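You operate a simulated robot arm through the tools that you are given. There is no shell and no other tool.

You run a simulated two-armed robot. Do the job below in one go: nothing can be reset, and whatever is moved stays where it is left.

## Task
Slide the purple slider to 70 mm and shift the red jumbo till the edge lamp lights.
Fine: free the shift lever for the hand wheel and lock it again.

It is judged by the outcome, as a careful person would: the job done as asked, and still so three seconds after it is handed in. It fails if anything else is knocked over, pushed out of place, dropped, spilled or broken.

## Robot
Two 7-joint arms with fingered hands on one trunk that stands fixed in place. Base frame: the origin is at the foot of the trunk, x ahead of it, y to its left, z up. Lengths are in m, angles in degrees, forces in N, time in s.
The left shoulder is at [0.07, 0.162, 1.129], the right one opposite. With the tool pointing down near the work surface each hand reaches from about 0.1 to 0.66 m from the base axis, measured 20 degrees to its own side. Payload 4 kg a hand.
The TCP of each hand is the grasp point between the finger pads, 0.026 m short of the fingertips. In the tool frame z runs along the fingers and y along their closing line. Largest opening 0.132 m; the body of the gripper starts 0.073 m behind the TCP. The gripper is a hand of 4 fingers: y runs from the thumb to the fingers, the wrist lies at [0, 0, -0.224] in the tool frame, and closing takes about 1.5 s.
Orientation is told as [roll, pitch, yaw] about the base's x, y, z axes, in that order, counted from this pose: with the fingers straight down and closing along the base's y, the tool's x points along the base's -x, its y along +y and its z along -z.

## Interface
- The arms move only by the tool move_arm. It takes "left_rows", "right_rows" or both (then of equal length, played together; a hand with none holds still); each is a list of rows, each a list of 3 entries, a list of its own where there are three numbers: the turn, a rotation vector about the base's x, y, z in degrees, then the shift along the base's x, y, z in m, then the opening, from 0 (shut) to 1 (fully open). In form: [[[wx, wy, wz], [tx, ty, tz], gripper], ...]. A call has 1 to 20 rows; each row shifts and turns the commanded pose from where the row before left it. A row lasts 0.2 s, in which the tool goes at most 0.05 m and 8.6 degrees; a call with a longer step from one row to the next is refused whole, and so is a gripper value outside its range. A pose out of reach is approached as far as the arm can. The call stops where the force on the tool passes 40 N (or 10 N more than at its start, if that is more) or the arm is blocked; 0.2 s more then pass. Each finger travels about 0.045 m/s and halts on what it meets, pressing with about 23 N; the grip force reading is that of the motor and also rises with nothing between the fingers. The clock runs only during rows and for 0.2 s after the last one: add rows that do not move to give the fingers time. It gives the time, the measured TCP pose, the force on the tool (base axes), the opening and the grip force at its end, in the units of the frame above (readings bear some noise), with the torque about the TCP (base axes, N m) and any sound that the robot's microphone picked up, and new pictures: "show" is both (left out), scene, wrist or none (wrist: the cameras of the hands that moved).
- Cameras (640 x 400 px; columns grow to the right, rows downward): "scene" is now at [0.1066, -0.0647, 1.3525]; the picture's right is [-0.76, -0.65, 0.00], its down [-0.41, 0.47, -0.78] and it looks along [0.51, -0.59, -0.62] (base axes); focal length 214 px, centre (320, 200). "left" rides on the left gripper at [-0.073, 0.006, -0.094] in its tool frame; the picture's right is [-0.08, -1.00, 0.00], its down [0.78, -0.06, -0.62] and it looks along [0.62, -0.05, 0.79] (tool axes); focal length 230 px, centre (320, 200). "right" rides on the right gripper at [0.073, 0.006, -0.094] in its tool frame; the picture's right is [-0.08, 1.00, 0.00], its down [-0.79, -0.06, -0.62] and it looks along [-0.61, -0.05, 0.79] (tool axes); focal length 230 px, centre (320, 200). There is no depth. A picture from a camera that has moved, and an enlarged one, comes with that camera's place and axes in the base frame and with its lens.
- raise_lower(by): slides the trunk up (or, below 0, down) by that many m; the arms and the scene camera ride with it, the base frame stays. It gives what a move gives, with no picture.
- grasp_type(shape, hand): the hand has 4 fingers and takes this shape, open, in about a second: jaw (thumb against the fingers, like two jaws); tri (thumb and two fingers); tip (a fingertip pinch); poke (one finger out to press); point (the index stretched); flat (the hand flat); cup (the hand cupped); fist (a fist). The gripper value then closes the fingers along that shape, each until it touches; the sizes above hold for jaw. It gives what a move gives, with no picture.
- head_to(pan, tilt): turns the head with the scene camera to pan (to the left, within 86 degrees either way) and tilt (down, from -29 to 69), counted from straight ahead of the robot. It gives what a move gives, and a new picture of the scene camera.
- inspect(camera, box): a new picture of the part [left, top, right, bottom] of that camera's present view, enlarged. It takes no simulated time.
- job_done(): hands the job in; it is judged then, once.

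Places have to be worked out from the pictures, the camera data and where the tool is seen. Open the grippers and draw the arms clear of the work before you hand the job in, unless the task says otherwise.

The tools are called as a command line: name --argument value ..., lists and objects as JSON in quotes. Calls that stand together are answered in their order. move_arm: Moves the arms, as the interface text tells. Its arguments: {"type":"object","properties":{"left_rows":{"type":"array"},"right_rows":{"type":"array"},"show":{"type":"string","enum":["both","scene","wrist","none"]}},"required":[]} The other tools are called the same way: raise_lower (by) slides the trunk up or down; grasp_type (shape, hand) gives the hand a shape; head_to (pan, tilt) turns the head that bears the scene camera; inspect (camera, box) takes an enlarged picture of a part of a camera's view; job_done () hands the job in.

At the start:

```text
time: 0.0
left_ee_pos: [0.5572, -0.0213, 1.1842]
left_orientation: [-0.1, 0.0, 0.2]
left_wrist_force: [-0.5, 0.2, -0.3]
left_torque: [0.01, 0.02, 0.01]
left_grip_width: 0.1319
left_gripper_force: 0.1
left_shape: jaw
right_ee_pos: [0.3992, -0.4693, 1.107]
right_orientation: [0.0, 0.1, 0.1]
right_wrist_force: [-0.5, 0.3, 0.4]
right_torque: [-0.01, 0.02, -0.01]
right_grip_width: 0.1316
right_gripper_force: 0.1
right_shape: jaw
trunk travel left (down, up): [-0.609, 0.331]
head pan, tilt: [-49.3, 38.4]
```

scene: 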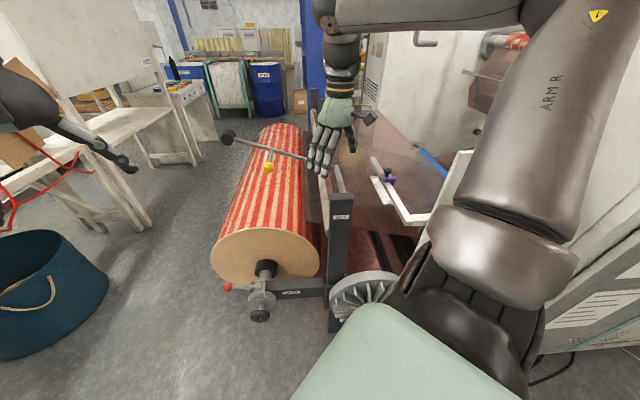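
right: 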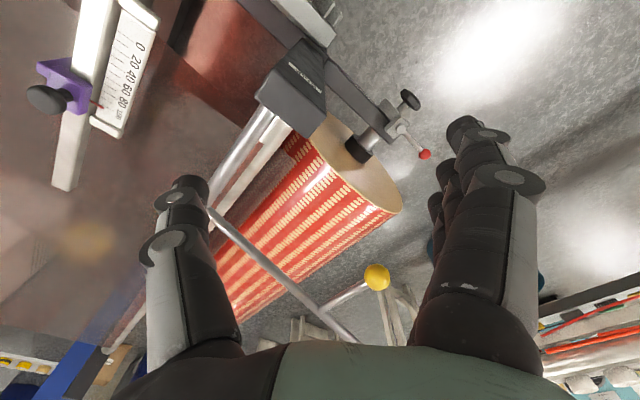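
left: 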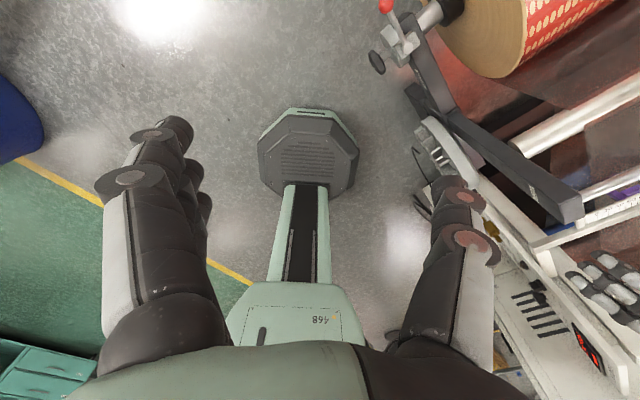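

The scene shows a red striped jumbo roll on a stand, with a purple slider on a scale seen in the right wrist picture. I will look closer at parts of the pictures before moving.

inspect --camera "right" --box '[0, 0, 200, 200]'

inspect --camera "right" --box '[240, 0, 480, 200]'

inspect --camera "scene" --box '[200, 220, 440, 340]'

inspect --camera "scene" --box '[210, 60, 450, 220]'

inspect --camera "left" --box '[360, 0, 640, 200]'

inspect --camera "left" --box '[440, 180, 640, 400]'

```text
2.00 times, centred on (100, 100) of right
camera zoom: at [0.3252, -0.4636, 1.202], right [0.08, 1.0, 0.0], down [0.79, -0.06, 0.62], along [0.61, -0.05, -0.79], focal length 460 px, centre (760, 400)
```

zoom: 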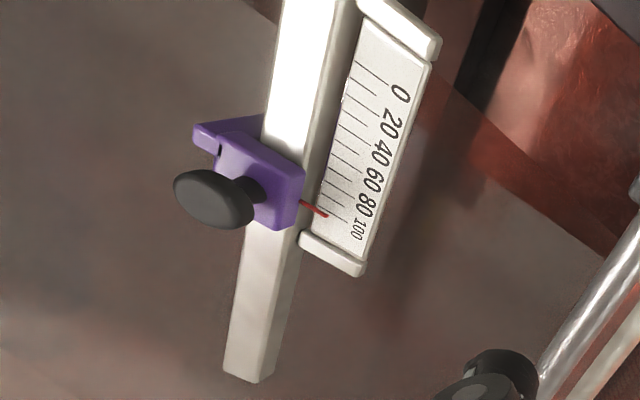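

```text
2.00 times, centred on (360, 100) of right
camera zoom: at [0.3252, -0.4636, 1.202], right [0.08, 1.0, 0.0], down [0.79, -0.06, 0.62], along [0.61, -0.05, -0.79], focal length 460 px, centre (240, 400)
```

zoom: 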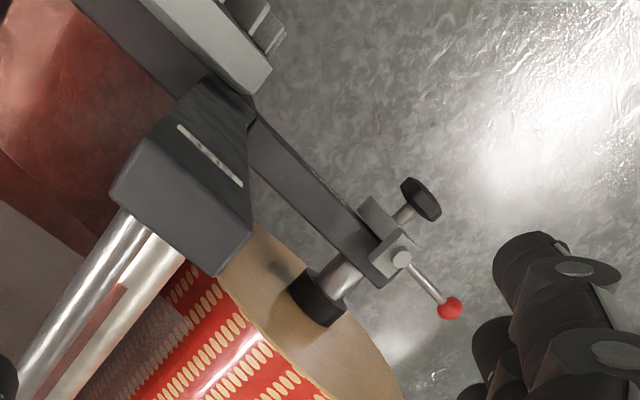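

```text
2.67 times, centred on (320, 280) of scene
camera zoom: at [0.1066, -0.0647, 1.3525], right [-0.76, -0.65, 0.0], down [-0.41, 0.47, -0.78], along [0.51, -0.59, -0.62], focal length 572 px, centre (320, -13)
```

zoom: 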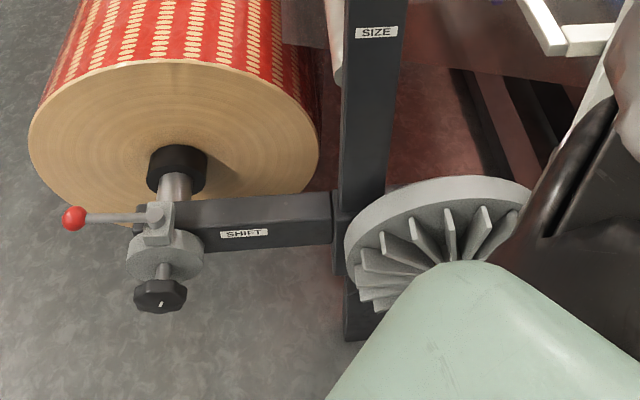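

```text
2.50 times, centred on (330, 140) of scene
camera zoom: at [0.1066, -0.0647, 1.3525], right [-0.76, -0.65, 0.0], down [-0.41, 0.47, -0.78], along [0.51, -0.59, -0.62], focal length 536 px, centre (295, 350)
```

zoom: 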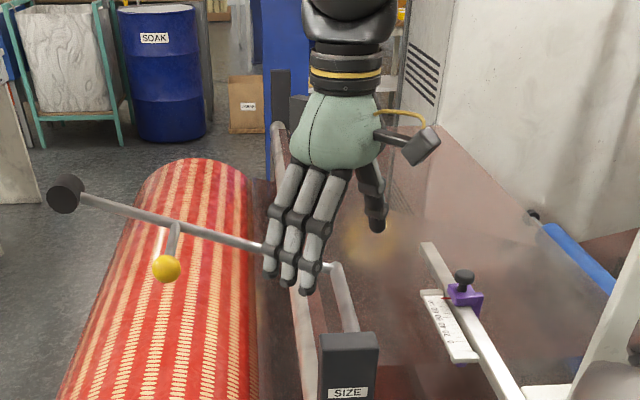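

```text
2.00 times, centred on (500, 100) of left
camera zoom: at [0.6306, -0.0141, 1.2784], right [0.08, -1.0, 0.0], down [-0.78, -0.06, 0.62], along [-0.61, -0.05, -0.79], focal length 460 px, centre (-40, 400)
```

zoom: 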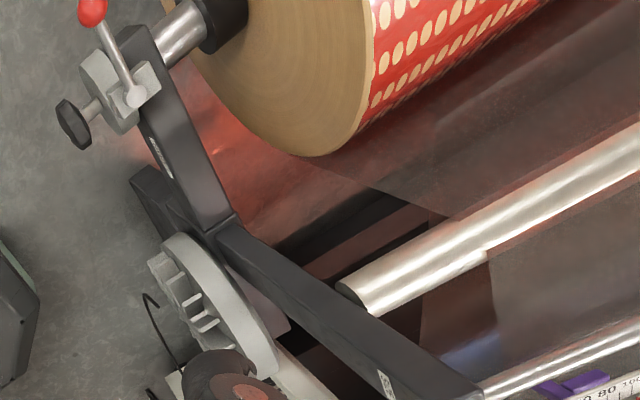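

```text
1.82 times, centred on (540, 290) of left
camera zoom: at [0.6306, -0.0141, 1.2784], right [0.08, -1.0, 0.0], down [-0.78, -0.06, 0.62], along [-0.61, -0.05, -0.79], focal length 418 px, centre (-80, 36)
```

zoom: 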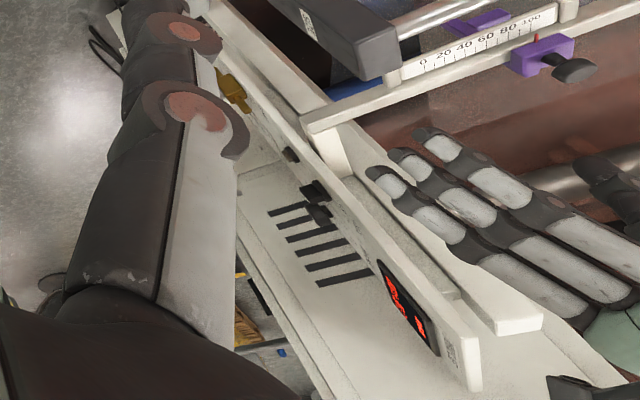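

The clamp with the red ball lever and the black knob at the roll's shaft end look like the shift lock and the hand wheel. I still need to find the edge lamp, so I turn the head to look over the machine.

head_to --pan -75 --tilt 35

head_to --pan -25 --tilt 40

head_to --pan -55 --tilt 60

```text
time: 0.9
left_ee_pos: [0.5585, -0.0215, 1.185]
left_orientation: [0.0, 0.1, 0.0]
left_wrist_force: [-0.7, 0.0, -0.1]
left_torque: [-0.02, 0.01, 0.0]
left_grip_width: 0.1319
left_gripper_force: 0.0
left_shape: jaw
right_ee_pos: [0.3994, -0.4699, 1.1074]
right_orientation: [-0.1, 0.0, 0.0]
right_wrist_force: [-0.4, -0.8, 0.0]
right_torque: [-0.01, -0.03, 0.04]
right_grip_width: 0.1318
right_gripper_force: 0.0
right_shape: jaw
trunk travel left (down, up): [-0.609, 0.331]
head pan, tilt: [-75.0, 35.0]
camera scene: at [0.0734, -0.0845, 1.3576], right [-0.97, -0.26, 0.0], down [-0.15, 0.55, -0.82], along [0.21, -0.79, -0.57], focal length 214 px, centre (320, 200)
```

scene: 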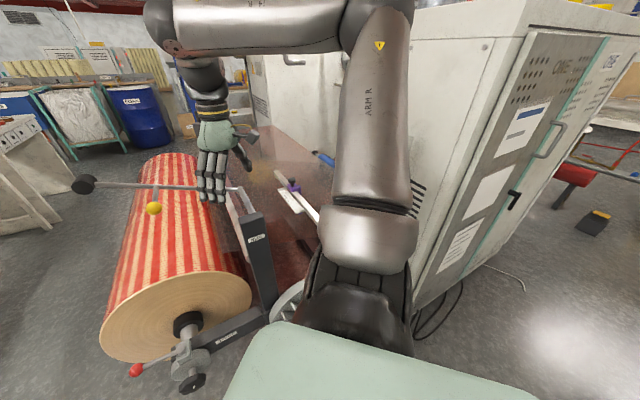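

```text
time: 2.1
left_ee_pos: [0.5578, -0.021, 1.1847]
left_orientation: [0.0, 0.0, 0.1]
left_wrist_force: [-1.1, 0.5, -0.4]
left_torque: [0.03, -0.05, -0.01]
left_grip_width: 0.1318
left_gripper_force: 0.1
left_shape: jaw
right_ee_pos: [0.3979, -0.4693, 1.1079]
right_orientation: [0.0, 0.0, 0.0]
right_wrist_force: [0.5, -0.3, -0.8]
right_torque: [-0.03, -0.03, -0.02]
right_grip_width: 0.1318
right_gripper_force: 0.0
right_shape: jaw
trunk travel left (down, up): [-0.609, 0.331]
head pan, tilt: [-25.0, 40.0]
camera scene: at [0.1275, -0.0354, 1.3501], right [-0.42, -0.91, 0.0], down [-0.58, 0.27, -0.77], along [0.69, -0.32, -0.64], focal length 214 px, centre (320, 200)
```

scene: 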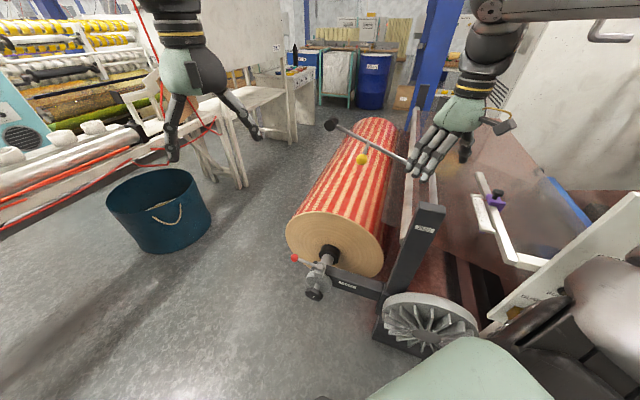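

```text
time: 3.0
left_ee_pos: [0.5584, -0.0208, 1.1845]
left_orientation: [0.1, 0.0, 0.1]
left_wrist_force: [0.1, -0.3, -0.1]
left_torque: [0.0, -0.02, 0.05]
left_grip_width: 0.132
left_gripper_force: 0.0
left_shape: jaw
right_ee_pos: [0.3987, -0.4689, 1.1081]
right_orientation: [0.1, 0.0, 0.0]
right_wrist_force: [-0.4, 0.1, 0.1]
right_torque: [-0.01, -0.02, 0.01]
right_grip_width: 0.1315
right_gripper_force: 0.1
right_shape: jaw
trunk travel left (down, up): [-0.609, 0.331]
head pan, tilt: [-55.0, 60.0]
camera scene: at [0.0888, -0.054, 1.3234], right [-0.82, -0.57, 0.0], down [-0.5, 0.71, -0.5], along [0.29, -0.41, -0.87], focal length 214 px, centre (320, 200)
```

scene: 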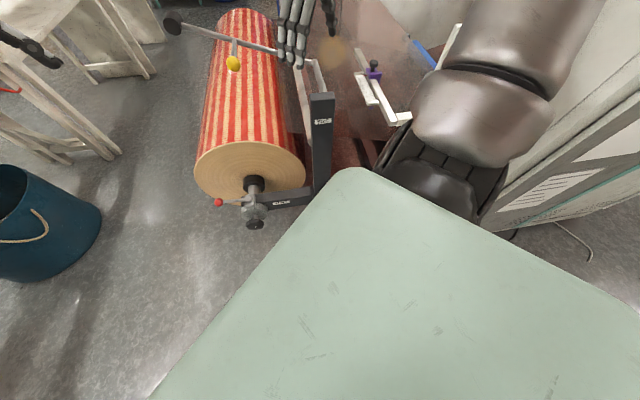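

The layout is clearer now: roll axis runs away along about -y, with its shaft end, clamp lever and knob toward the robot. I turn the head back and enlarge the details.

head_to --pan -40 --tilt 45

inspect --camera "scene" --box '[220, 200, 380, 300]'

inspect --camera "scene" --box '[380, 60, 540, 160]'

inspect --camera "scene" --box '[220, 40, 420, 180]'

inspect --camera "scene" --box '[380, 150, 540, 290]'

```text
time: 3.8
left_ee_pos: [0.5588, -0.0208, 1.1858]
left_orientation: [0.0, 0.0, 0.1]
left_wrist_force: [0.3, 0.6, 0.0]
left_torque: [0.01, 0.02, 0.01]
left_grip_width: 0.1318
left_gripper_force: 0.1
left_shape: jaw
right_ee_pos: [0.3985, -0.4691, 1.1085]
right_orientation: [-0.1, 0.0, 0.1]
right_wrist_force: [-1.4, 0.3, 0.4]
right_torque: [-0.02, -0.04, 0.02]
right_grip_width: 0.1317
right_gripper_force: 0.2
right_shape: jaw
trunk travel left (down, up): [-0.609, 0.331]
head pan, tilt: [-40.0, 45.0]
camera scene: at [0.1127, -0.0517, 1.3428], right [-0.64, -0.77, 0.0], down [-0.54, 0.46, -0.71], along [0.54, -0.45, -0.71], focal length 214 px, centre (320, 200)
```

scene: 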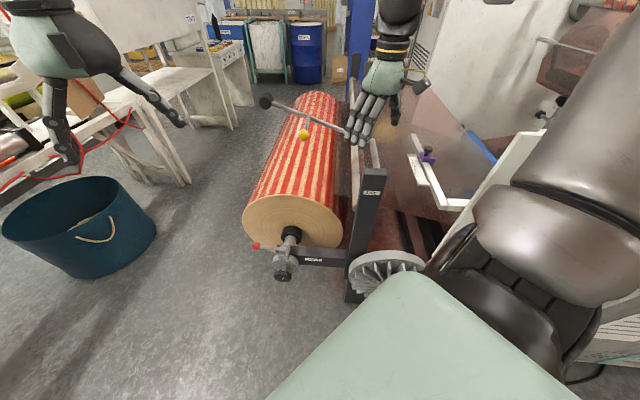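

```text
4.00 times, centred on (300, 250) of scene
camera zoom: at [0.1127, -0.0517, 1.3428], right [-0.64, -0.77, 0.0], down [-0.54, 0.46, -0.71], along [0.54, -0.45, -0.71], focal length 858 px, centre (400, 0)
```

zoom: 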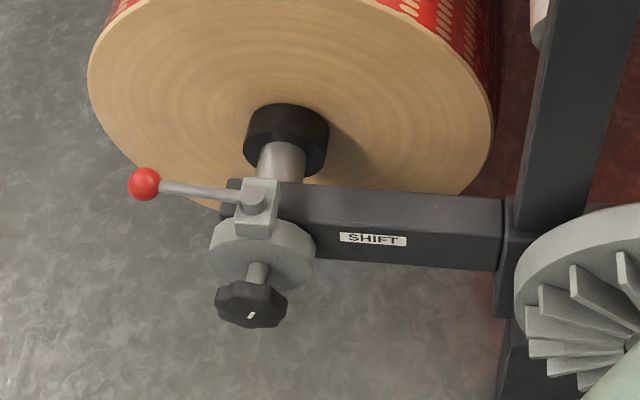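

```text
4.00 times, centred on (460, 110) of scene
camera zoom: at [0.1127, -0.0517, 1.3428], right [-0.64, -0.77, 0.0], down [-0.54, 0.46, -0.71], along [0.54, -0.45, -0.71], focal length 858 px, centre (-240, 560)
```

zoom: 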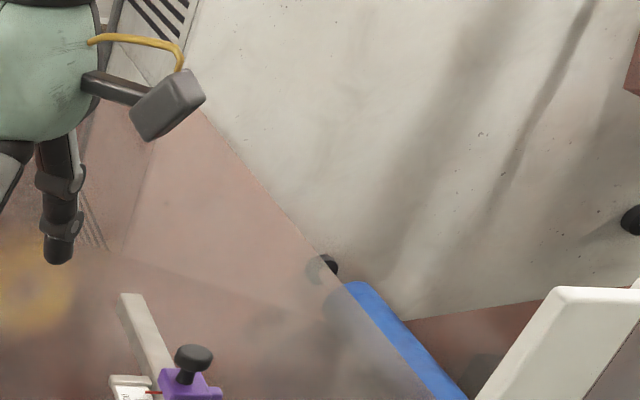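

```text
2.86 times, centred on (320, 110) of scene
camera zoom: at [0.1127, -0.0517, 1.3428], right [-0.64, -0.77, 0.0], down [-0.54, 0.46, -0.71], along [0.54, -0.45, -0.71], focal length 613 px, centre (320, 457)
```

zoom: 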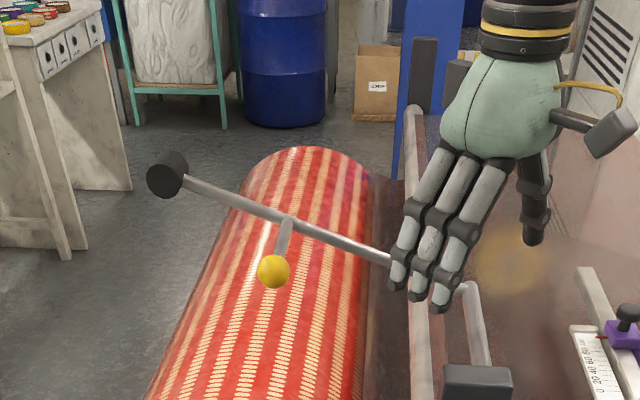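

```text
2.86 times, centred on (460, 220) of scene
camera zoom: at [0.1127, -0.0517, 1.3428], right [-0.64, -0.77, 0.0], down [-0.54, 0.46, -0.71], along [0.54, -0.45, -0.71], focal length 613 px, centre (-80, 143)
```

zoom: 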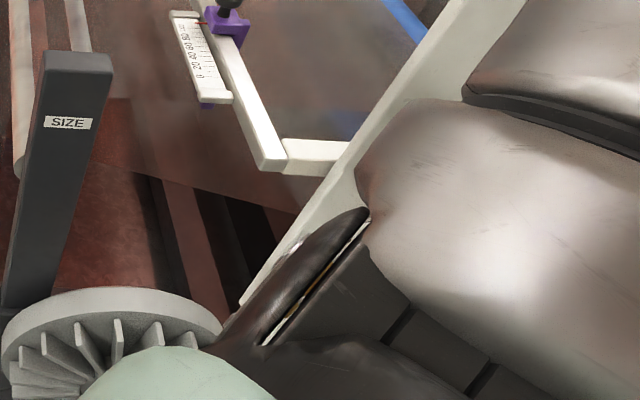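

By triangulating, I place the red ball near [0.67,-0.17,0.56], the black knob near [0.54,-0.20,0.45] and the slider's knob near [0.37,-0.785,0.92]. Now I zoom further into the panel, the scale and the glow on the web to find the edge lamp.

inspect --camera "left" --box '[510, 240, 640, 370]'

inspect --camera "left" --box '[560, 160, 640, 230]'

inspect --camera "right" --box '[20, 20, 160, 140]'

inspect --camera "right" --box '[0, 180, 200, 400]'

inspect --camera "right" --box '[370, 70, 450, 180]'

inspect --camera "left" --box '[360, 0, 460, 100]'

```text
3.08 times, centred on (575, 305) of left
camera zoom: at [0.6306, -0.0141, 1.2784], right [0.08, -1.0, 0.0], down [-0.78, -0.06, 0.62], along [-0.61, -0.05, -0.79], focal length 708 px, centre (-465, -123)
```

zoom: 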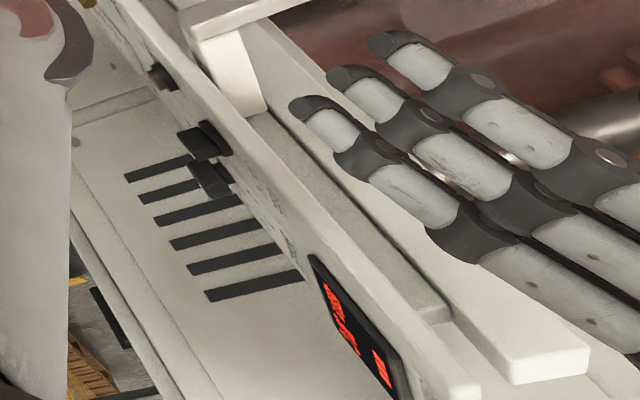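

```text
5.71 times, centred on (600, 195) of left
camera zoom: at [0.6306, -0.0141, 1.2784], right [0.08, -1.0, 0.0], down [-0.78, -0.06, 0.62], along [-0.61, -0.05, -0.79], focal length 1315 px, centre (-1280, 229)
```

zoom: 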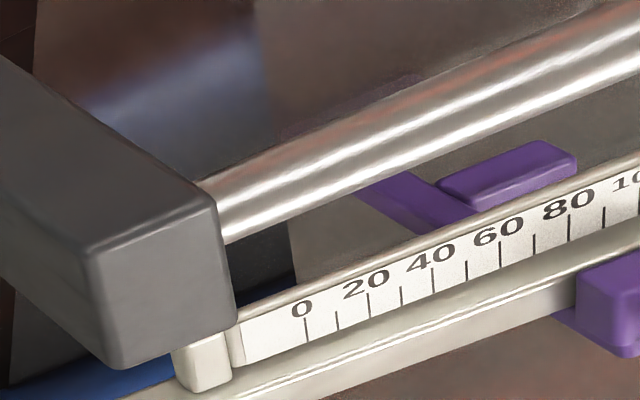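

```text
3.33 times, centred on (90, 80) of right
camera zoom: at [0.3252, -0.4636, 1.202], right [0.08, 1.0, 0.0], down [0.79, -0.06, 0.62], along [0.61, -0.05, -0.79], focal length 767 px, centre (1087, 600)
```

zoom: 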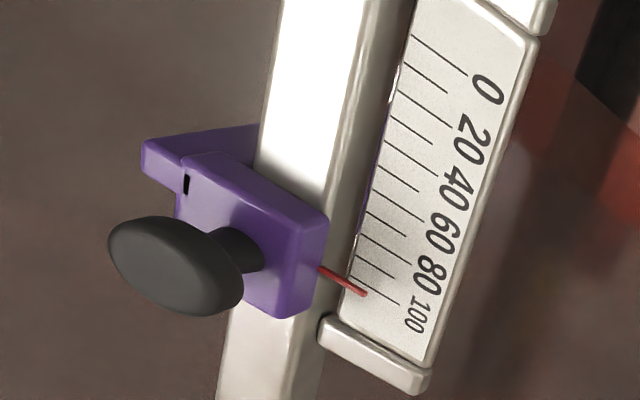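

```text
1.82 times, centred on (100, 290) of right
camera zoom: at [0.3252, -0.4636, 1.202], right [0.08, 1.0, 0.0], down [0.79, -0.06, 0.62], along [0.61, -0.05, -0.79], focal length 418 px, centre (720, 36)
```

zoom: 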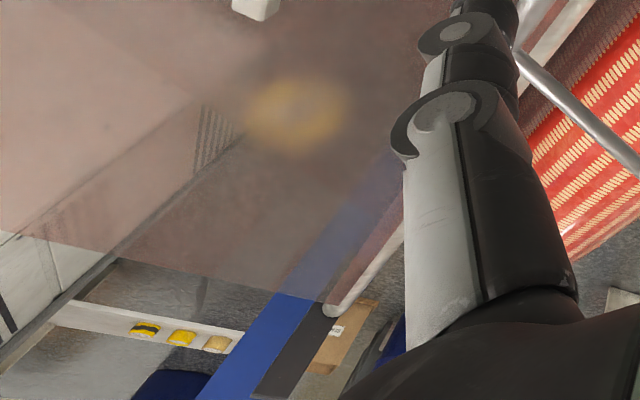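

```text
3.64 times, centred on (410, 125) of right
camera zoom: at [0.3252, -0.4636, 1.202], right [0.08, 1.0, 0.0], down [0.79, -0.06, 0.62], along [0.61, -0.05, -0.79], focal length 837 px, centre (-7, 473)
```

zoom: 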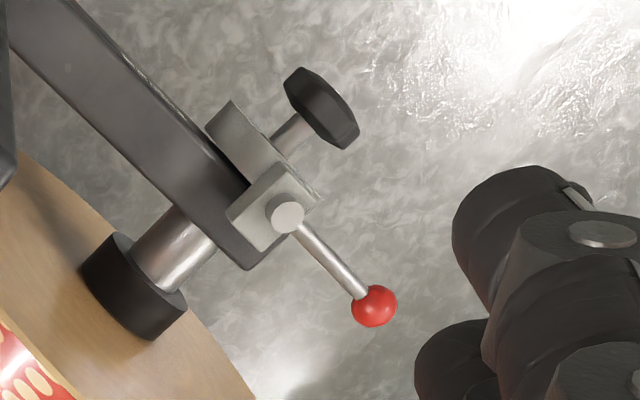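

```text
4.00 times, centred on (410, 50) of left
camera zoom: at [0.6306, -0.0141, 1.2784], right [0.08, -1.0, 0.0], down [-0.78, -0.06, 0.62], along [-0.61, -0.05, -0.79], focal length 920 px, centre (-40, 800)
```

zoom: 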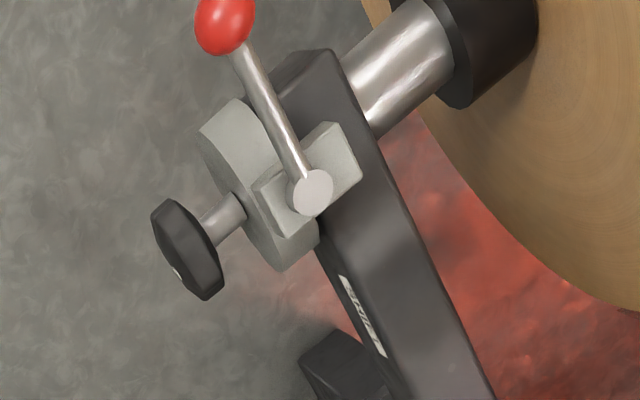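

The pointer of the purple slider sits near 95 mm and the rail's 0 is toward the robot. I raise the right hand straight up to clear the view and gain a wider wrist picture.

move_arm --right_rows '[[[0, 0, 0], [0, 0, 0.04], 1], [[0, 0, 0], [0, 0, 0.04], 1], [[0, 0, 0], [0, 0, 0.04], 1], [[0, 0, 0], [0, 0, 0.04], 1], [[0, 0, 0], [0, 0, 0.04], 1]]' --show "both"

```text
time: 5.0
left_ee_pos: [0.5577, -0.0214, 1.185]
left_orientation: [0.0, 0.0, 0.1]
left_wrist_force: [0.5, 0.0, 0.3]
left_torque: [0.0, 0.0, -0.01]
left_grip_width: 0.1318
left_gripper_force: 0.1
left_shape: jaw
right_ee_pos: [0.3935, -0.4671, 1.1638]
right_orientation: [0.1, -0.2, -0.1]
right_wrist_force: [0.4, -0.1, -0.1]
right_torque: [-0.03, -0.02, -0.04]
right_grip_width: 0.1318
right_gripper_force: 0.2
right_shape: jaw
right hand out of reach, approached as far as the arm can: row 2, 3, 4, 5
trunk travel left (down, up): [-0.609, 0.331]
head pan, tilt: [-40.0, 45.0]
camera scene: at [0.1127, -0.052, 1.3428], right [-0.64, -0.77, 0.0], down [-0.54, 0.45, -0.71], along [0.54, -0.45, -0.71], focal length 214 px, centre (320, 200)
camera right: at [0.3219, -0.4612, 1.2583], right [0.08, 1.0, 0.0], down [0.78, -0.06, 0.62], along [0.62, -0.05, -0.79], focal length 230 px, centre (320, 200)
```

scene: 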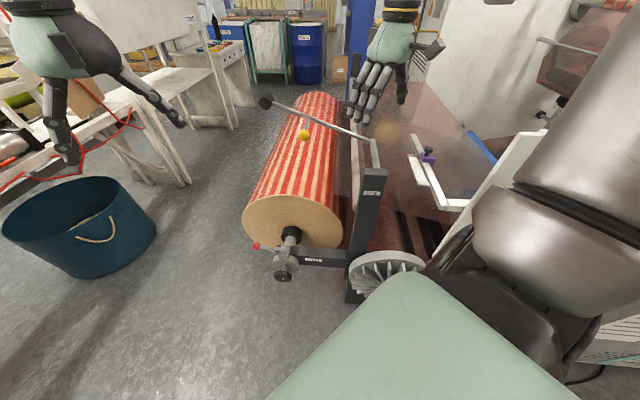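
right: 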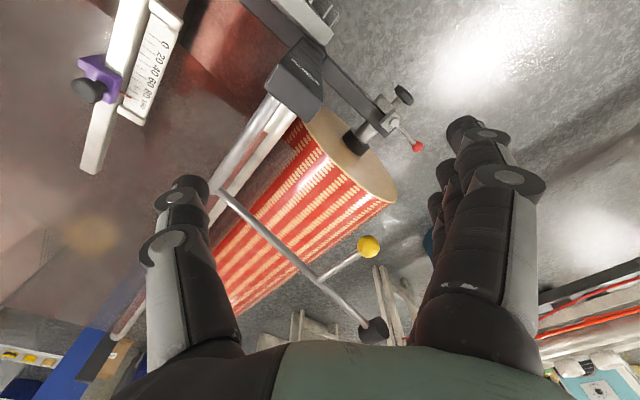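

The right hand is at its height limit here. I yaw both hands so that their cameras look toward the machine side (-y), to find the edge lamp.

move_arm --left_rows '[[[0, 0, 8], [0, 0, 0], 1], [[0, 0, 8], [0, 0, 0], 1], [[0, 0, 8], [0, 0, 0], 1], [[0, 0, 8], [0, 0, 0], 1], [[0, 0, 8], [0, 0, 0], 1], [[0, 0, 8], [0, 0, 0], 1], [[0, 0, 8], [0, 0, 0], 1], [[0, 0, 8], [0, 0, 0], 1]]' --right_rows '[[[0, 0, -8], [-0.01, 0.01, 0], 1], [[0, 0, -8], [-0.01, 0.01, 0], 1], [[0, 0, -8], [-0.01, 0.01, 0], 1], [[0, 0, -8], [-0.01, 0.01, 0], 1], [[0, 0, -8], [-0.01, 0.01, 0], 1], [[0, 0, -8], [-0.01, 0.01, 0], 1], [[0, 0, -8], [-0.01, 0.01, 0], 1], [[0, 0, -8], [-0.01, 0.01, 0], 1]]' --show "both"

```text
time: 6.8
left_ee_pos: [0.5575, -0.0198, 1.1847]
left_orientation: [0.0, 0.0, 64.2]
left_wrist_force: [-0.6, -0.7, 0.0]
left_torque: [0.01, -0.01, -0.03]
left_grip_width: 0.1319
left_gripper_force: 0.1
left_shape: jaw
right_ee_pos: [0.3149, -0.3862, 1.1647]
right_orientation: [0.0, 0.0, -64.1]
right_wrist_force: [-0.7, -0.8, -0.3]
right_torque: [-0.01, 0.0, -0.01]
right_grip_width: 0.1319
right_gripper_force: 0.0
right_shape: jaw
trunk travel left (down, up): [-0.609, 0.331]
head pan, tilt: [-40.0, 45.0]
camera scene: at [0.1122, -0.0515, 1.3429], right [-0.64, -0.77, 0.0], down [-0.54, 0.45, -0.71], along [0.54, -0.45, -0.71], focal length 214 px, centre (320, 200)
camera right: at [0.2874, -0.3174, 1.2586], right [0.93, 0.37, 0.0], down [0.29, -0.73, 0.62], along [0.23, -0.57, -0.79], focal length 230 px, centre (320, 200)
camera left: at [0.5838, 0.0487, 1.2784], right [0.93, -0.36, 0.0], down [-0.29, -0.73, 0.62], along [-0.22, -0.57, -0.79], focal length 230 px, centre (320, 200)
```

scene: 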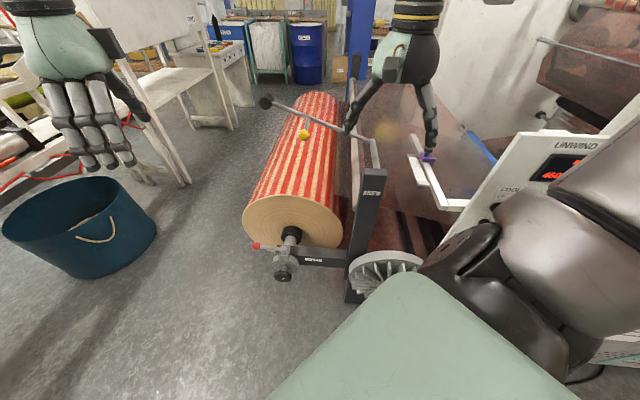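
right: 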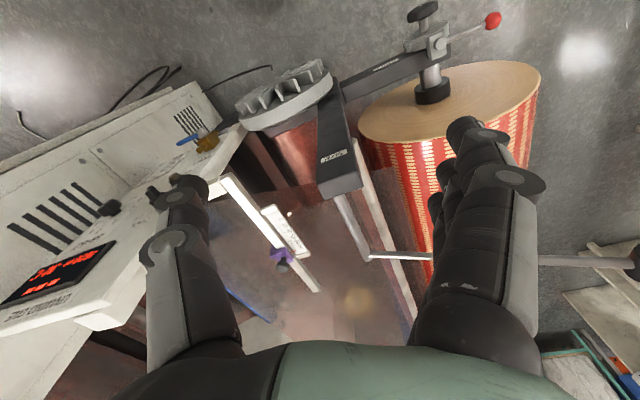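
left: 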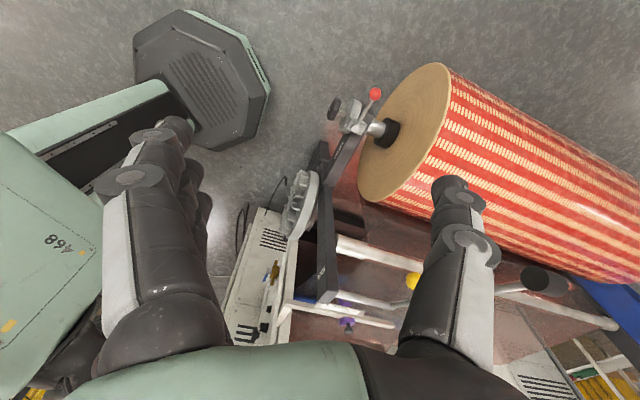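

Now a white panel marked "UNWIND" with a red display is visible. I zoom into it in both pictures.

inspect --camera "scene" --box '[430, 120, 610, 250]'

inspect --camera "right" --box '[0, 170, 220, 340]'

inspect --camera "right" --box '[150, 60, 360, 200]'

inspect --camera "right" --box '[210, 170, 410, 340]'

inspect --camera "left" --box '[220, 80, 420, 350]'

```text
3.08 times, centred on (520, 185) of scene
camera zoom: at [0.1122, -0.0515, 1.3429], right [-0.64, -0.77, 0.0], down [-0.54, 0.45, -0.71], along [0.54, -0.45, -0.71], focal length 660 px, centre (-295, 246)
```

zoom: 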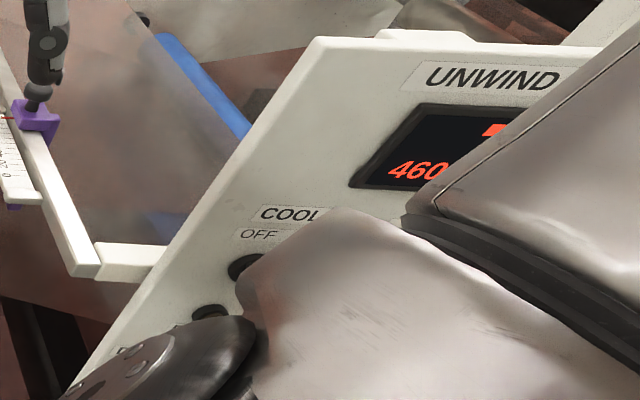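

```text
2.35 times, centred on (110, 255) of right
camera zoom: at [0.2874, -0.3174, 1.2586], right [0.93, 0.37, 0.0], down [0.29, -0.73, 0.62], along [0.23, -0.57, -0.79], focal length 541 px, centre (814, 71)
```

zoom: 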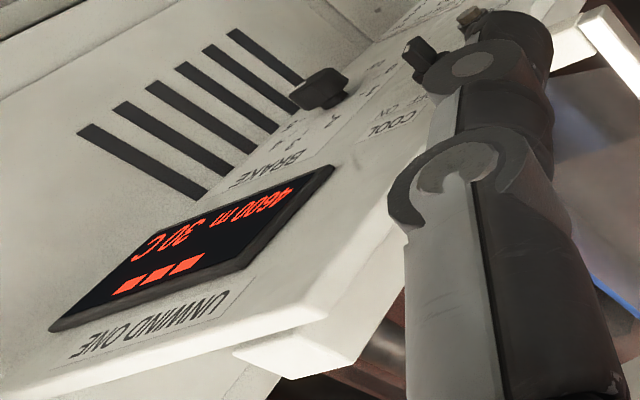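

```text
2.86 times, centred on (255, 130) of right
camera zoom: at [0.2874, -0.3174, 1.2586], right [0.93, 0.37, 0.0], down [0.29, -0.73, 0.62], along [0.23, -0.57, -0.79], focal length 657 px, centre (506, 400)
```

zoom: 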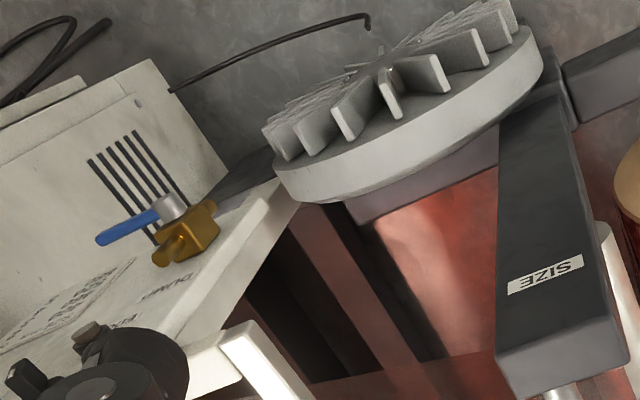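

```text
2.35 times, centred on (310, 255) of right
camera zoom: at [0.2874, -0.3174, 1.2586], right [0.93, 0.37, 0.0], down [0.29, -0.73, 0.62], along [0.23, -0.57, -0.79], focal length 541 px, centre (344, 71)
```

zoom: 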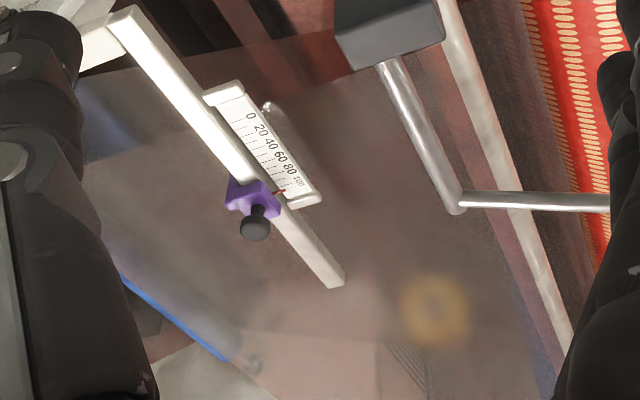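

```text
1.48 times, centred on (320, 215) of left
camera zoom: at [0.5838, 0.0487, 1.2784], right [0.93, -0.36, 0.0], down [-0.29, -0.73, 0.62], along [-0.22, -0.57, -0.79], focal length 341 px, centre (320, 178)
```

zoom: 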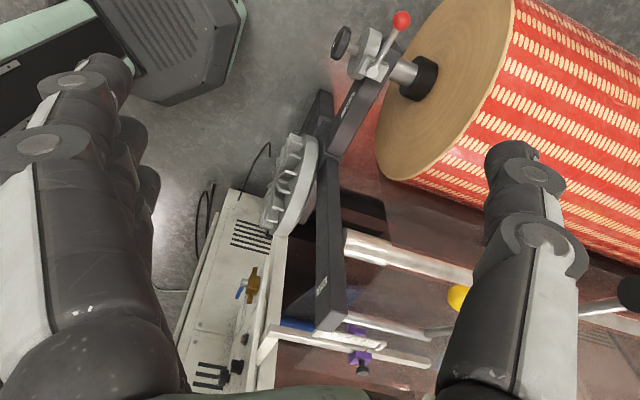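

The panel carries UNWIND ONE, BRAKE, COOL switches and a valve, none of which I should touch. A small dome near the scale could be a lamp, so I zoom on that and on the panel's lower end.

inspect --camera "right" --box '[290, 195, 350, 240]'

inspect --camera "right" --box '[255, 195, 325, 295]'

inspect --camera "left" --box '[320, 285, 400, 340]'

inspect --camera "left" --box '[225, 250, 305, 345]'

inspect --camera "scene" --box '[400, 120, 460, 220]'

```text
8.89 times, centred on (320, 218) of right
camera zoom: at [0.2874, -0.3174, 1.2586], right [0.93, 0.37, 0.0], down [0.29, -0.73, 0.62], along [0.23, -0.57, -0.79], focal length 2045 px, centre (320, 44)
```

zoom: 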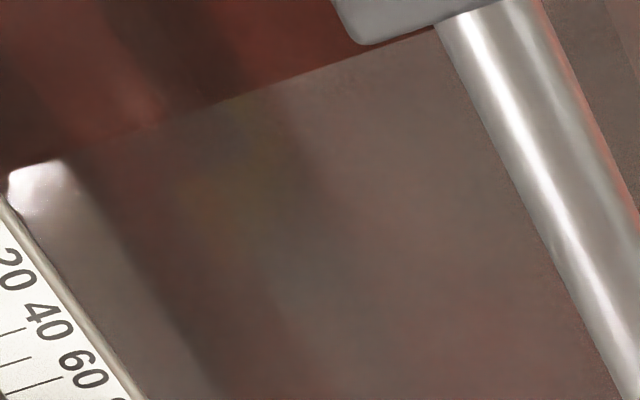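

```text
4.00 times, centred on (290, 245) of right
camera zoom: at [0.2874, -0.3174, 1.2586], right [0.93, 0.37, 0.0], down [0.29, -0.73, 0.62], along [0.23, -0.57, -0.79], focal length 920 px, centre (440, 20)
```

zoom: 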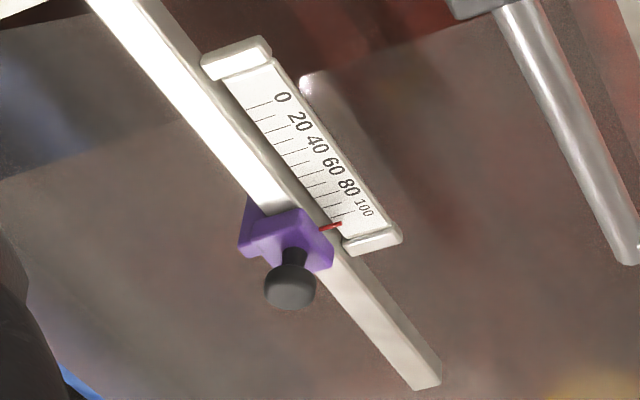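

```text
7.27 times, centred on (360, 312) of left
camera zoom: at [0.5838, 0.0487, 1.2784], right [0.93, -0.36, 0.0], down [-0.29, -0.73, 0.62], along [-0.22, -0.57, -0.79], focal length 1673 px, centre (29, -618)
```

zoom: 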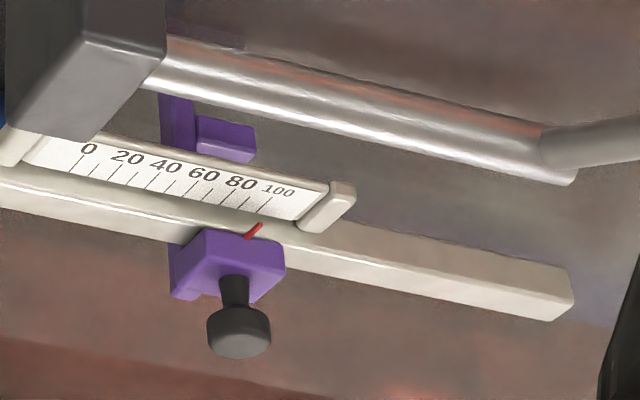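

```text
4.21 times, centred on (265, 298) of left
camera zoom: at [0.5838, 0.0487, 1.2784], right [0.93, -0.36, 0.0], down [-0.29, -0.73, 0.62], along [-0.22, -0.57, -0.79], focal length 969 px, centre (552, -210)
```

zoom: 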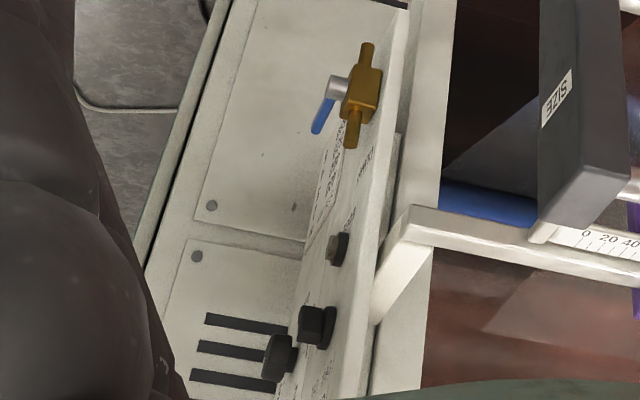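

```text
4.00 times, centred on (430, 170) of scene
camera zoom: at [0.1122, -0.0515, 1.3429], right [-0.64, -0.77, 0.0], down [-0.54, 0.45, -0.71], along [0.54, -0.45, -0.71], focal length 858 px, centre (-120, 320)
```

zoom: 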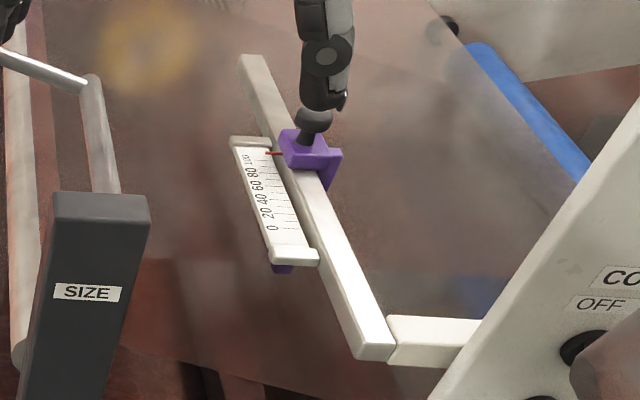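

The gray dome at the middle of the panel (about [0.11,-0.65,0.87]) may be a lamp, to be checked later. For the slider the hand must reach out nearly level, and I want the wrist camera on top, so I turn the right hand the other way about in free air and watch whether the arm can do it.

move_arm --right_rows '[[[0, 0, 8.5], [0, 0, 0], 1], [[0, 0, 8.5], [0, 0, 0], 1], [[0, 0, 8.5], [0, 0, 0], 1], [[0, 0, 8.5], [0, 0, 0], 1], [[0, 0, 8.5], [0, 0, 0], 1], [[0, 0, 8.5], [0, 0, 0], 1], [[0, 0, 8.5], [0, 0, 0], 1], [[0, 0, 8.5], [0, 0, 0], 1], [[0, 0, 8.5], [0, 0, 0], 1], [[0, 0, 8.5], [0, 0, 0], 1], [[0, 0, 8.5], [0, 0, 0], 1], [[0, 0, 8.5], [0, 0, 0], 1], [[0, 0, 8.5], [0, 0, 0], 1], [[0, 0, 8.5], [0, 0, 0], 1], [[0, 0, 8.5], [0, 0, 0], 1], [[0, 0, 8.5], [0, 0, 0], 1], [[0, 0, 8.5], [0, 0, 0], 1], [[0, 0, 8.5], [0, 0, 0], 1]]' --show "both"

```text
time: 10.6
left_ee_pos: [0.5572, -0.0207, 1.1845]
left_orientation: [0.0, 0.0, 64.1]
left_wrist_force: [0.1, -0.2, 0.8]
left_torque: [0.0, -0.02, 0.0]
left_grip_width: 0.1316
left_gripper_force: 0.0
left_shape: jaw
right_ee_pos: [0.314, -0.3855, 1.1653]
right_orientation: [0.0, 0.0, 89.2]
right_wrist_force: [-0.3, 1.1, -0.5]
right_torque: [0.0, 0.01, -0.01]
right_grip_width: 0.1317
right_gripper_force: 0.1
right_shape: jaw
trunk travel left (down, up): [-0.609, 0.331]
head pan, tilt: [-40.0, 45.0]
camera scene: at [0.1127, -0.0517, 1.3428], right [-0.64, -0.77, 0.0], down [-0.54, 0.45, -0.71], along [0.54, -0.45, -0.71], focal length 214 px, centre (320, 200)
camera right: at [0.3076, -0.4588, 1.2591], right [-1.0, 0.09, 0.0], down [0.07, 0.78, 0.62], along [0.06, 0.61, -0.79], focal length 230 px, centre (320, 200)
```

scene: 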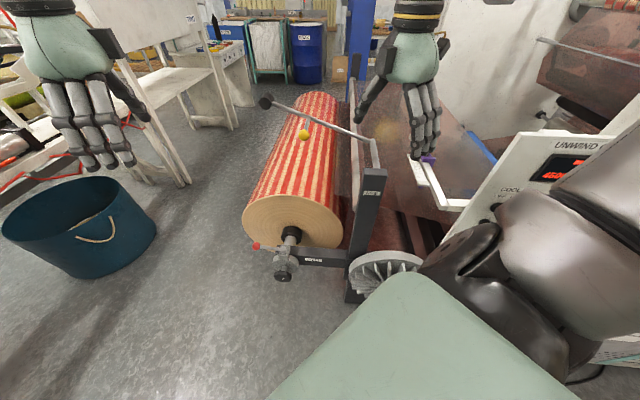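
right: 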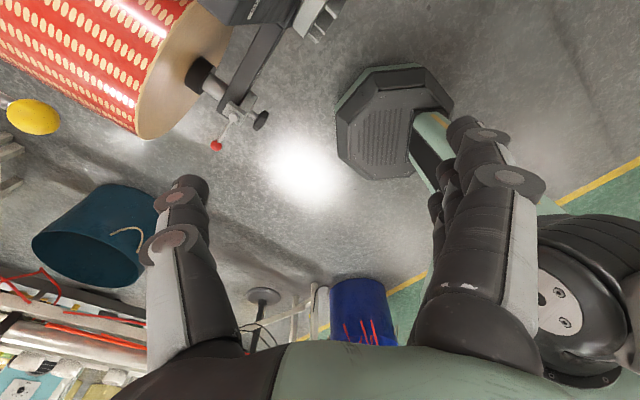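

The arm reaches that turn well. Next I finish the yaw to about 115° and tilt the tool outward toward the slider while moving over the gap between the SIZE post (top near [0.365,-0.45,1.0]) and the panel's corner (near [0.16,-0.63,1.12]).

move_arm --right_rows '[[[0, 0, 8.5], [0, -0.01, 0], 1], [[0, 0, 8.5], [0, -0.01, 0], 1], [[0, 0, 8.5], [0, -0.01, 0], 1], [[-7.4, -3.4, 0], [0.001, -0.03, -0.003], 1], [[-7.4, -3.4, 0], [0.001, -0.03, -0.003], 1], [[-7.4, -3.4, 0], [0.001, -0.03, -0.003], 1], [[-7.4, -3.4, 0], [0.001, -0.03, -0.003], 1], [[-7.4, -3.4, 0], [0.001, -0.03, -0.003], 1], [[-7.4, -3.4, 0], [0.001, -0.03, -0.003], 1]]' --show "both"

```text
time: 12.6
left_ee_pos: [0.558, -0.0219, 1.1837]
left_orientation: [0.0, 0.0, 64.0]
left_wrist_force: [0.3, 0.2, 0.2]
left_torque: [0.01, -0.01, 0.01]
left_grip_width: 0.1318
left_gripper_force: 0.1
left_shape: jaw
right_ee_pos: [0.3212, -0.5975, 1.1458]
right_orientation: [-0.2, 48.9, 114.5]
right_wrist_force: [-0.6, -0.3, 0.8]
right_torque: [0.02, 0.02, 0.0]
right_grip_width: 0.1321
right_gripper_force: 0.1
right_shape: jaw
trunk travel left (down, up): [-0.609, 0.331]
head pan, tilt: [-40.0, 45.0]
camera scene: at [0.1125, -0.0529, 1.3428], right [-0.64, -0.77, 0.0], down [-0.54, 0.46, -0.71], along [0.54, -0.45, -0.71], focal length 214 px, centre (320, 200)
camera right: at [0.3059, -0.5801, 1.2641], right [-0.93, -0.37, -0.06], down [-0.35, 0.92, -0.19], along [0.12, -0.15, -0.98], focal length 230 px, centre (320, 200)
```

scene: 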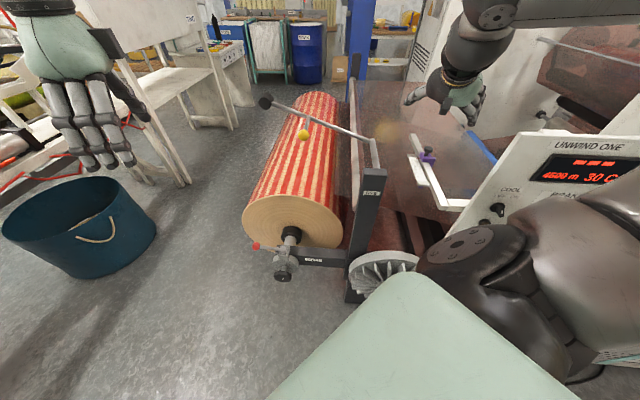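
right: 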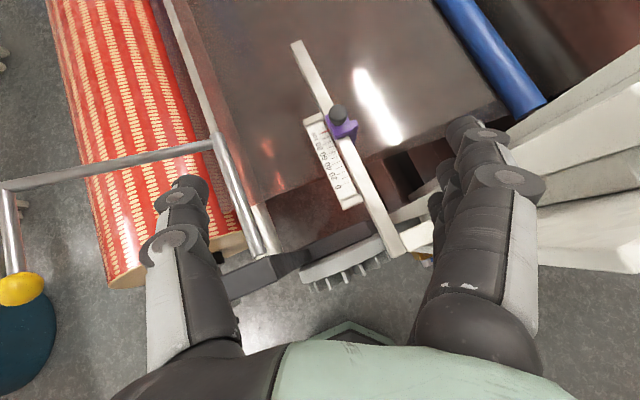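

The wrist camera now looks straight down on the slider. I zoom in on the scale and also look at the panel in the scene picture, now less hidden.

inspect --camera "right" --box '[290, 90, 380, 220]'

inspect --camera "scene" --box '[430, 130, 640, 260]'

inspect --camera "right" --box '[220, 20, 420, 150]'

```text
3.08 times, centred on (335, 155) of right
camera zoom: at [0.3059, -0.5801, 1.2641], right [-0.93, -0.37, -0.06], down [-0.35, 0.92, -0.19], along [0.12, -0.15, -0.98], focal length 708 px, centre (274, 338)
```

zoom: 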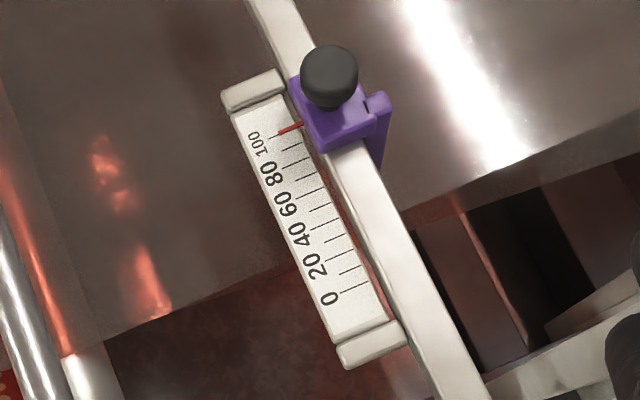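

```text
3.05 times, centred on (535, 195) of scene
camera zoom: at [0.1125, -0.0529, 1.3428], right [-0.64, -0.77, 0.0], down [-0.54, 0.46, -0.71], along [0.54, -0.45, -0.71], focal length 654 px, centre (-335, 215)
```

zoom: 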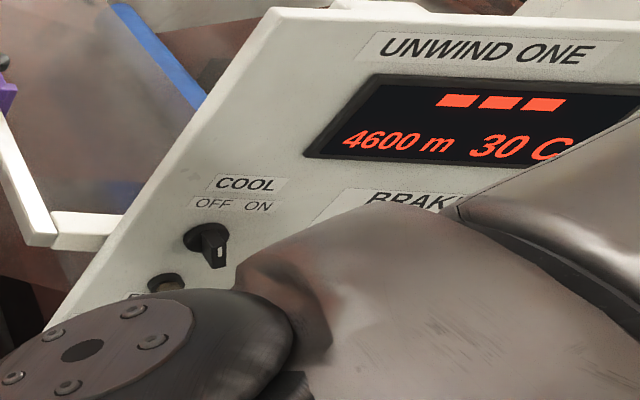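

```text
3.08 times, centred on (320, 85) of right
camera zoom: at [0.3059, -0.5801, 1.2641], right [-0.93, -0.37, -0.06], down [-0.35, 0.92, -0.19], along [0.12, -0.15, -0.98], focal length 708 px, centre (320, 554)
```

zoom: 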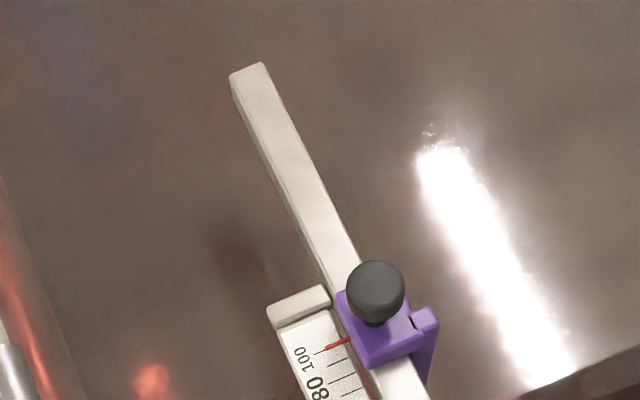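

The pointer reads roughly 97–100 mm with the scale in true millimetres, so the slider must come about 27–30 mm toward the robot. I finish the tilt and move to the pre-grasp spot, then lower the trunk 0.12 m so that the arm can reach.

move_arm --right_rows '[[[-7.4, -3.4, 0], [0, -0.03, 0], 1], [[-7.4, -3.4, 0], [0, -0.03, 0], 1]]' --show "none"

raise_lower --by -0.12

inspect --camera "right" --box '[0, 0, 640, 400]'

inspect --camera "scene" --box '[0, 0, 640, 400]'

```text
time: 13.2
left_ee_pos: [0.5589, -0.0217, 1.1851]
left_orientation: [0.0, 0.0, 64.0]
left_wrist_force: [-0.6, -0.6, 0.0]
left_torque: [0.02, 0.0, -0.02]
left_grip_width: 0.132
left_gripper_force: 0.0
left_shape: jaw
right_ee_pos: [0.3219, -0.6582, 1.1444]
right_orientation: [-0.5, 65.2, 114.3]
right_wrist_force: [0.1, -0.1, -0.5]
right_torque: [0.02, 0.01, 0.0]
right_grip_width: 0.1317
right_gripper_force: 0.1
right_shape: jaw
trunk travel left (down, up): [-0.609, 0.331]
head pan, tilt: [-40.0, 45.0]
```

```text
time: 14.7
left_ee_pos: [0.5588, -0.0213, 1.0643]
left_orientation: [0.0, 0.0, 64.0]
left_wrist_force: [-0.1, 0.0, 0.6]
left_torque: [0.0, 0.02, -0.02]
left_grip_width: 0.1321
left_gripper_force: 0.1
left_shape: jaw
right_ee_pos: [0.3198, -0.6572, 1.0266]
right_orientation: [-0.2, 65.0, 114.4]
right_wrist_force: [-0.2, -0.8, 0.6]
right_torque: [-0.01, 0.02, -0.01]
right_grip_width: 0.1316
right_gripper_force: 0.0
right_shape: jaw
trunk travel left (down, up): [-0.489, 0.451]
head pan, tilt: [-40.0, 45.0]
```

```text
1.00 times, centred on (320, 200) of right (not enlarged: the box is as wide or as high as the picture)
camera zoom: at [0.293, -0.6097, 1.133], right [-0.92, -0.39, -0.07], down [-0.31, 0.83, -0.45], along [0.24, -0.39, -0.89], focal length 230 px, centre (320, 200)
```

zoom: 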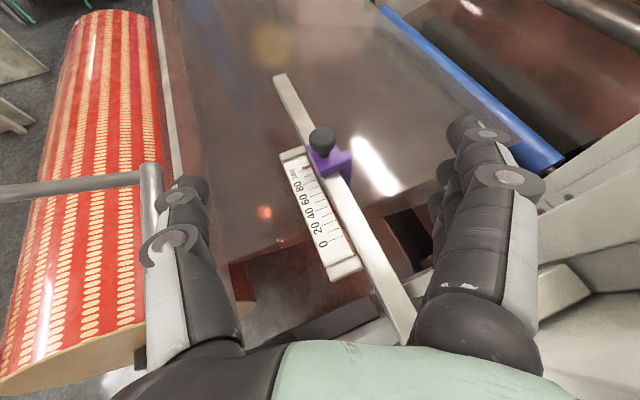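

```text
1.00 times, centred on (320, 200) of scene (not enlarged: the box is as wide or as high as the picture)
camera zoom: at [0.1125, -0.0516, 1.2229], right [-0.64, -0.77, 0.0], down [-0.54, 0.45, -0.71], along [0.54, -0.45, -0.71], focal length 214 px, centre (320, 200)
```

zoom: 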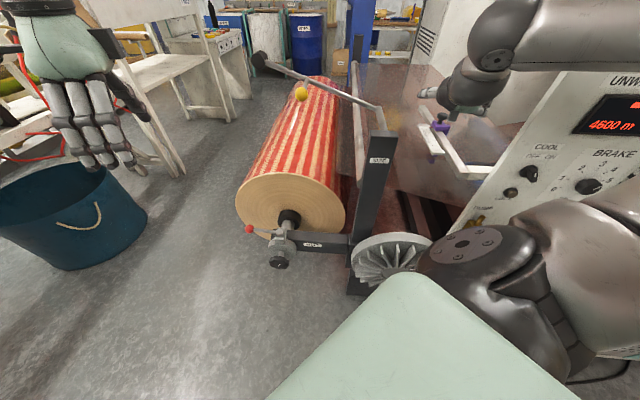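

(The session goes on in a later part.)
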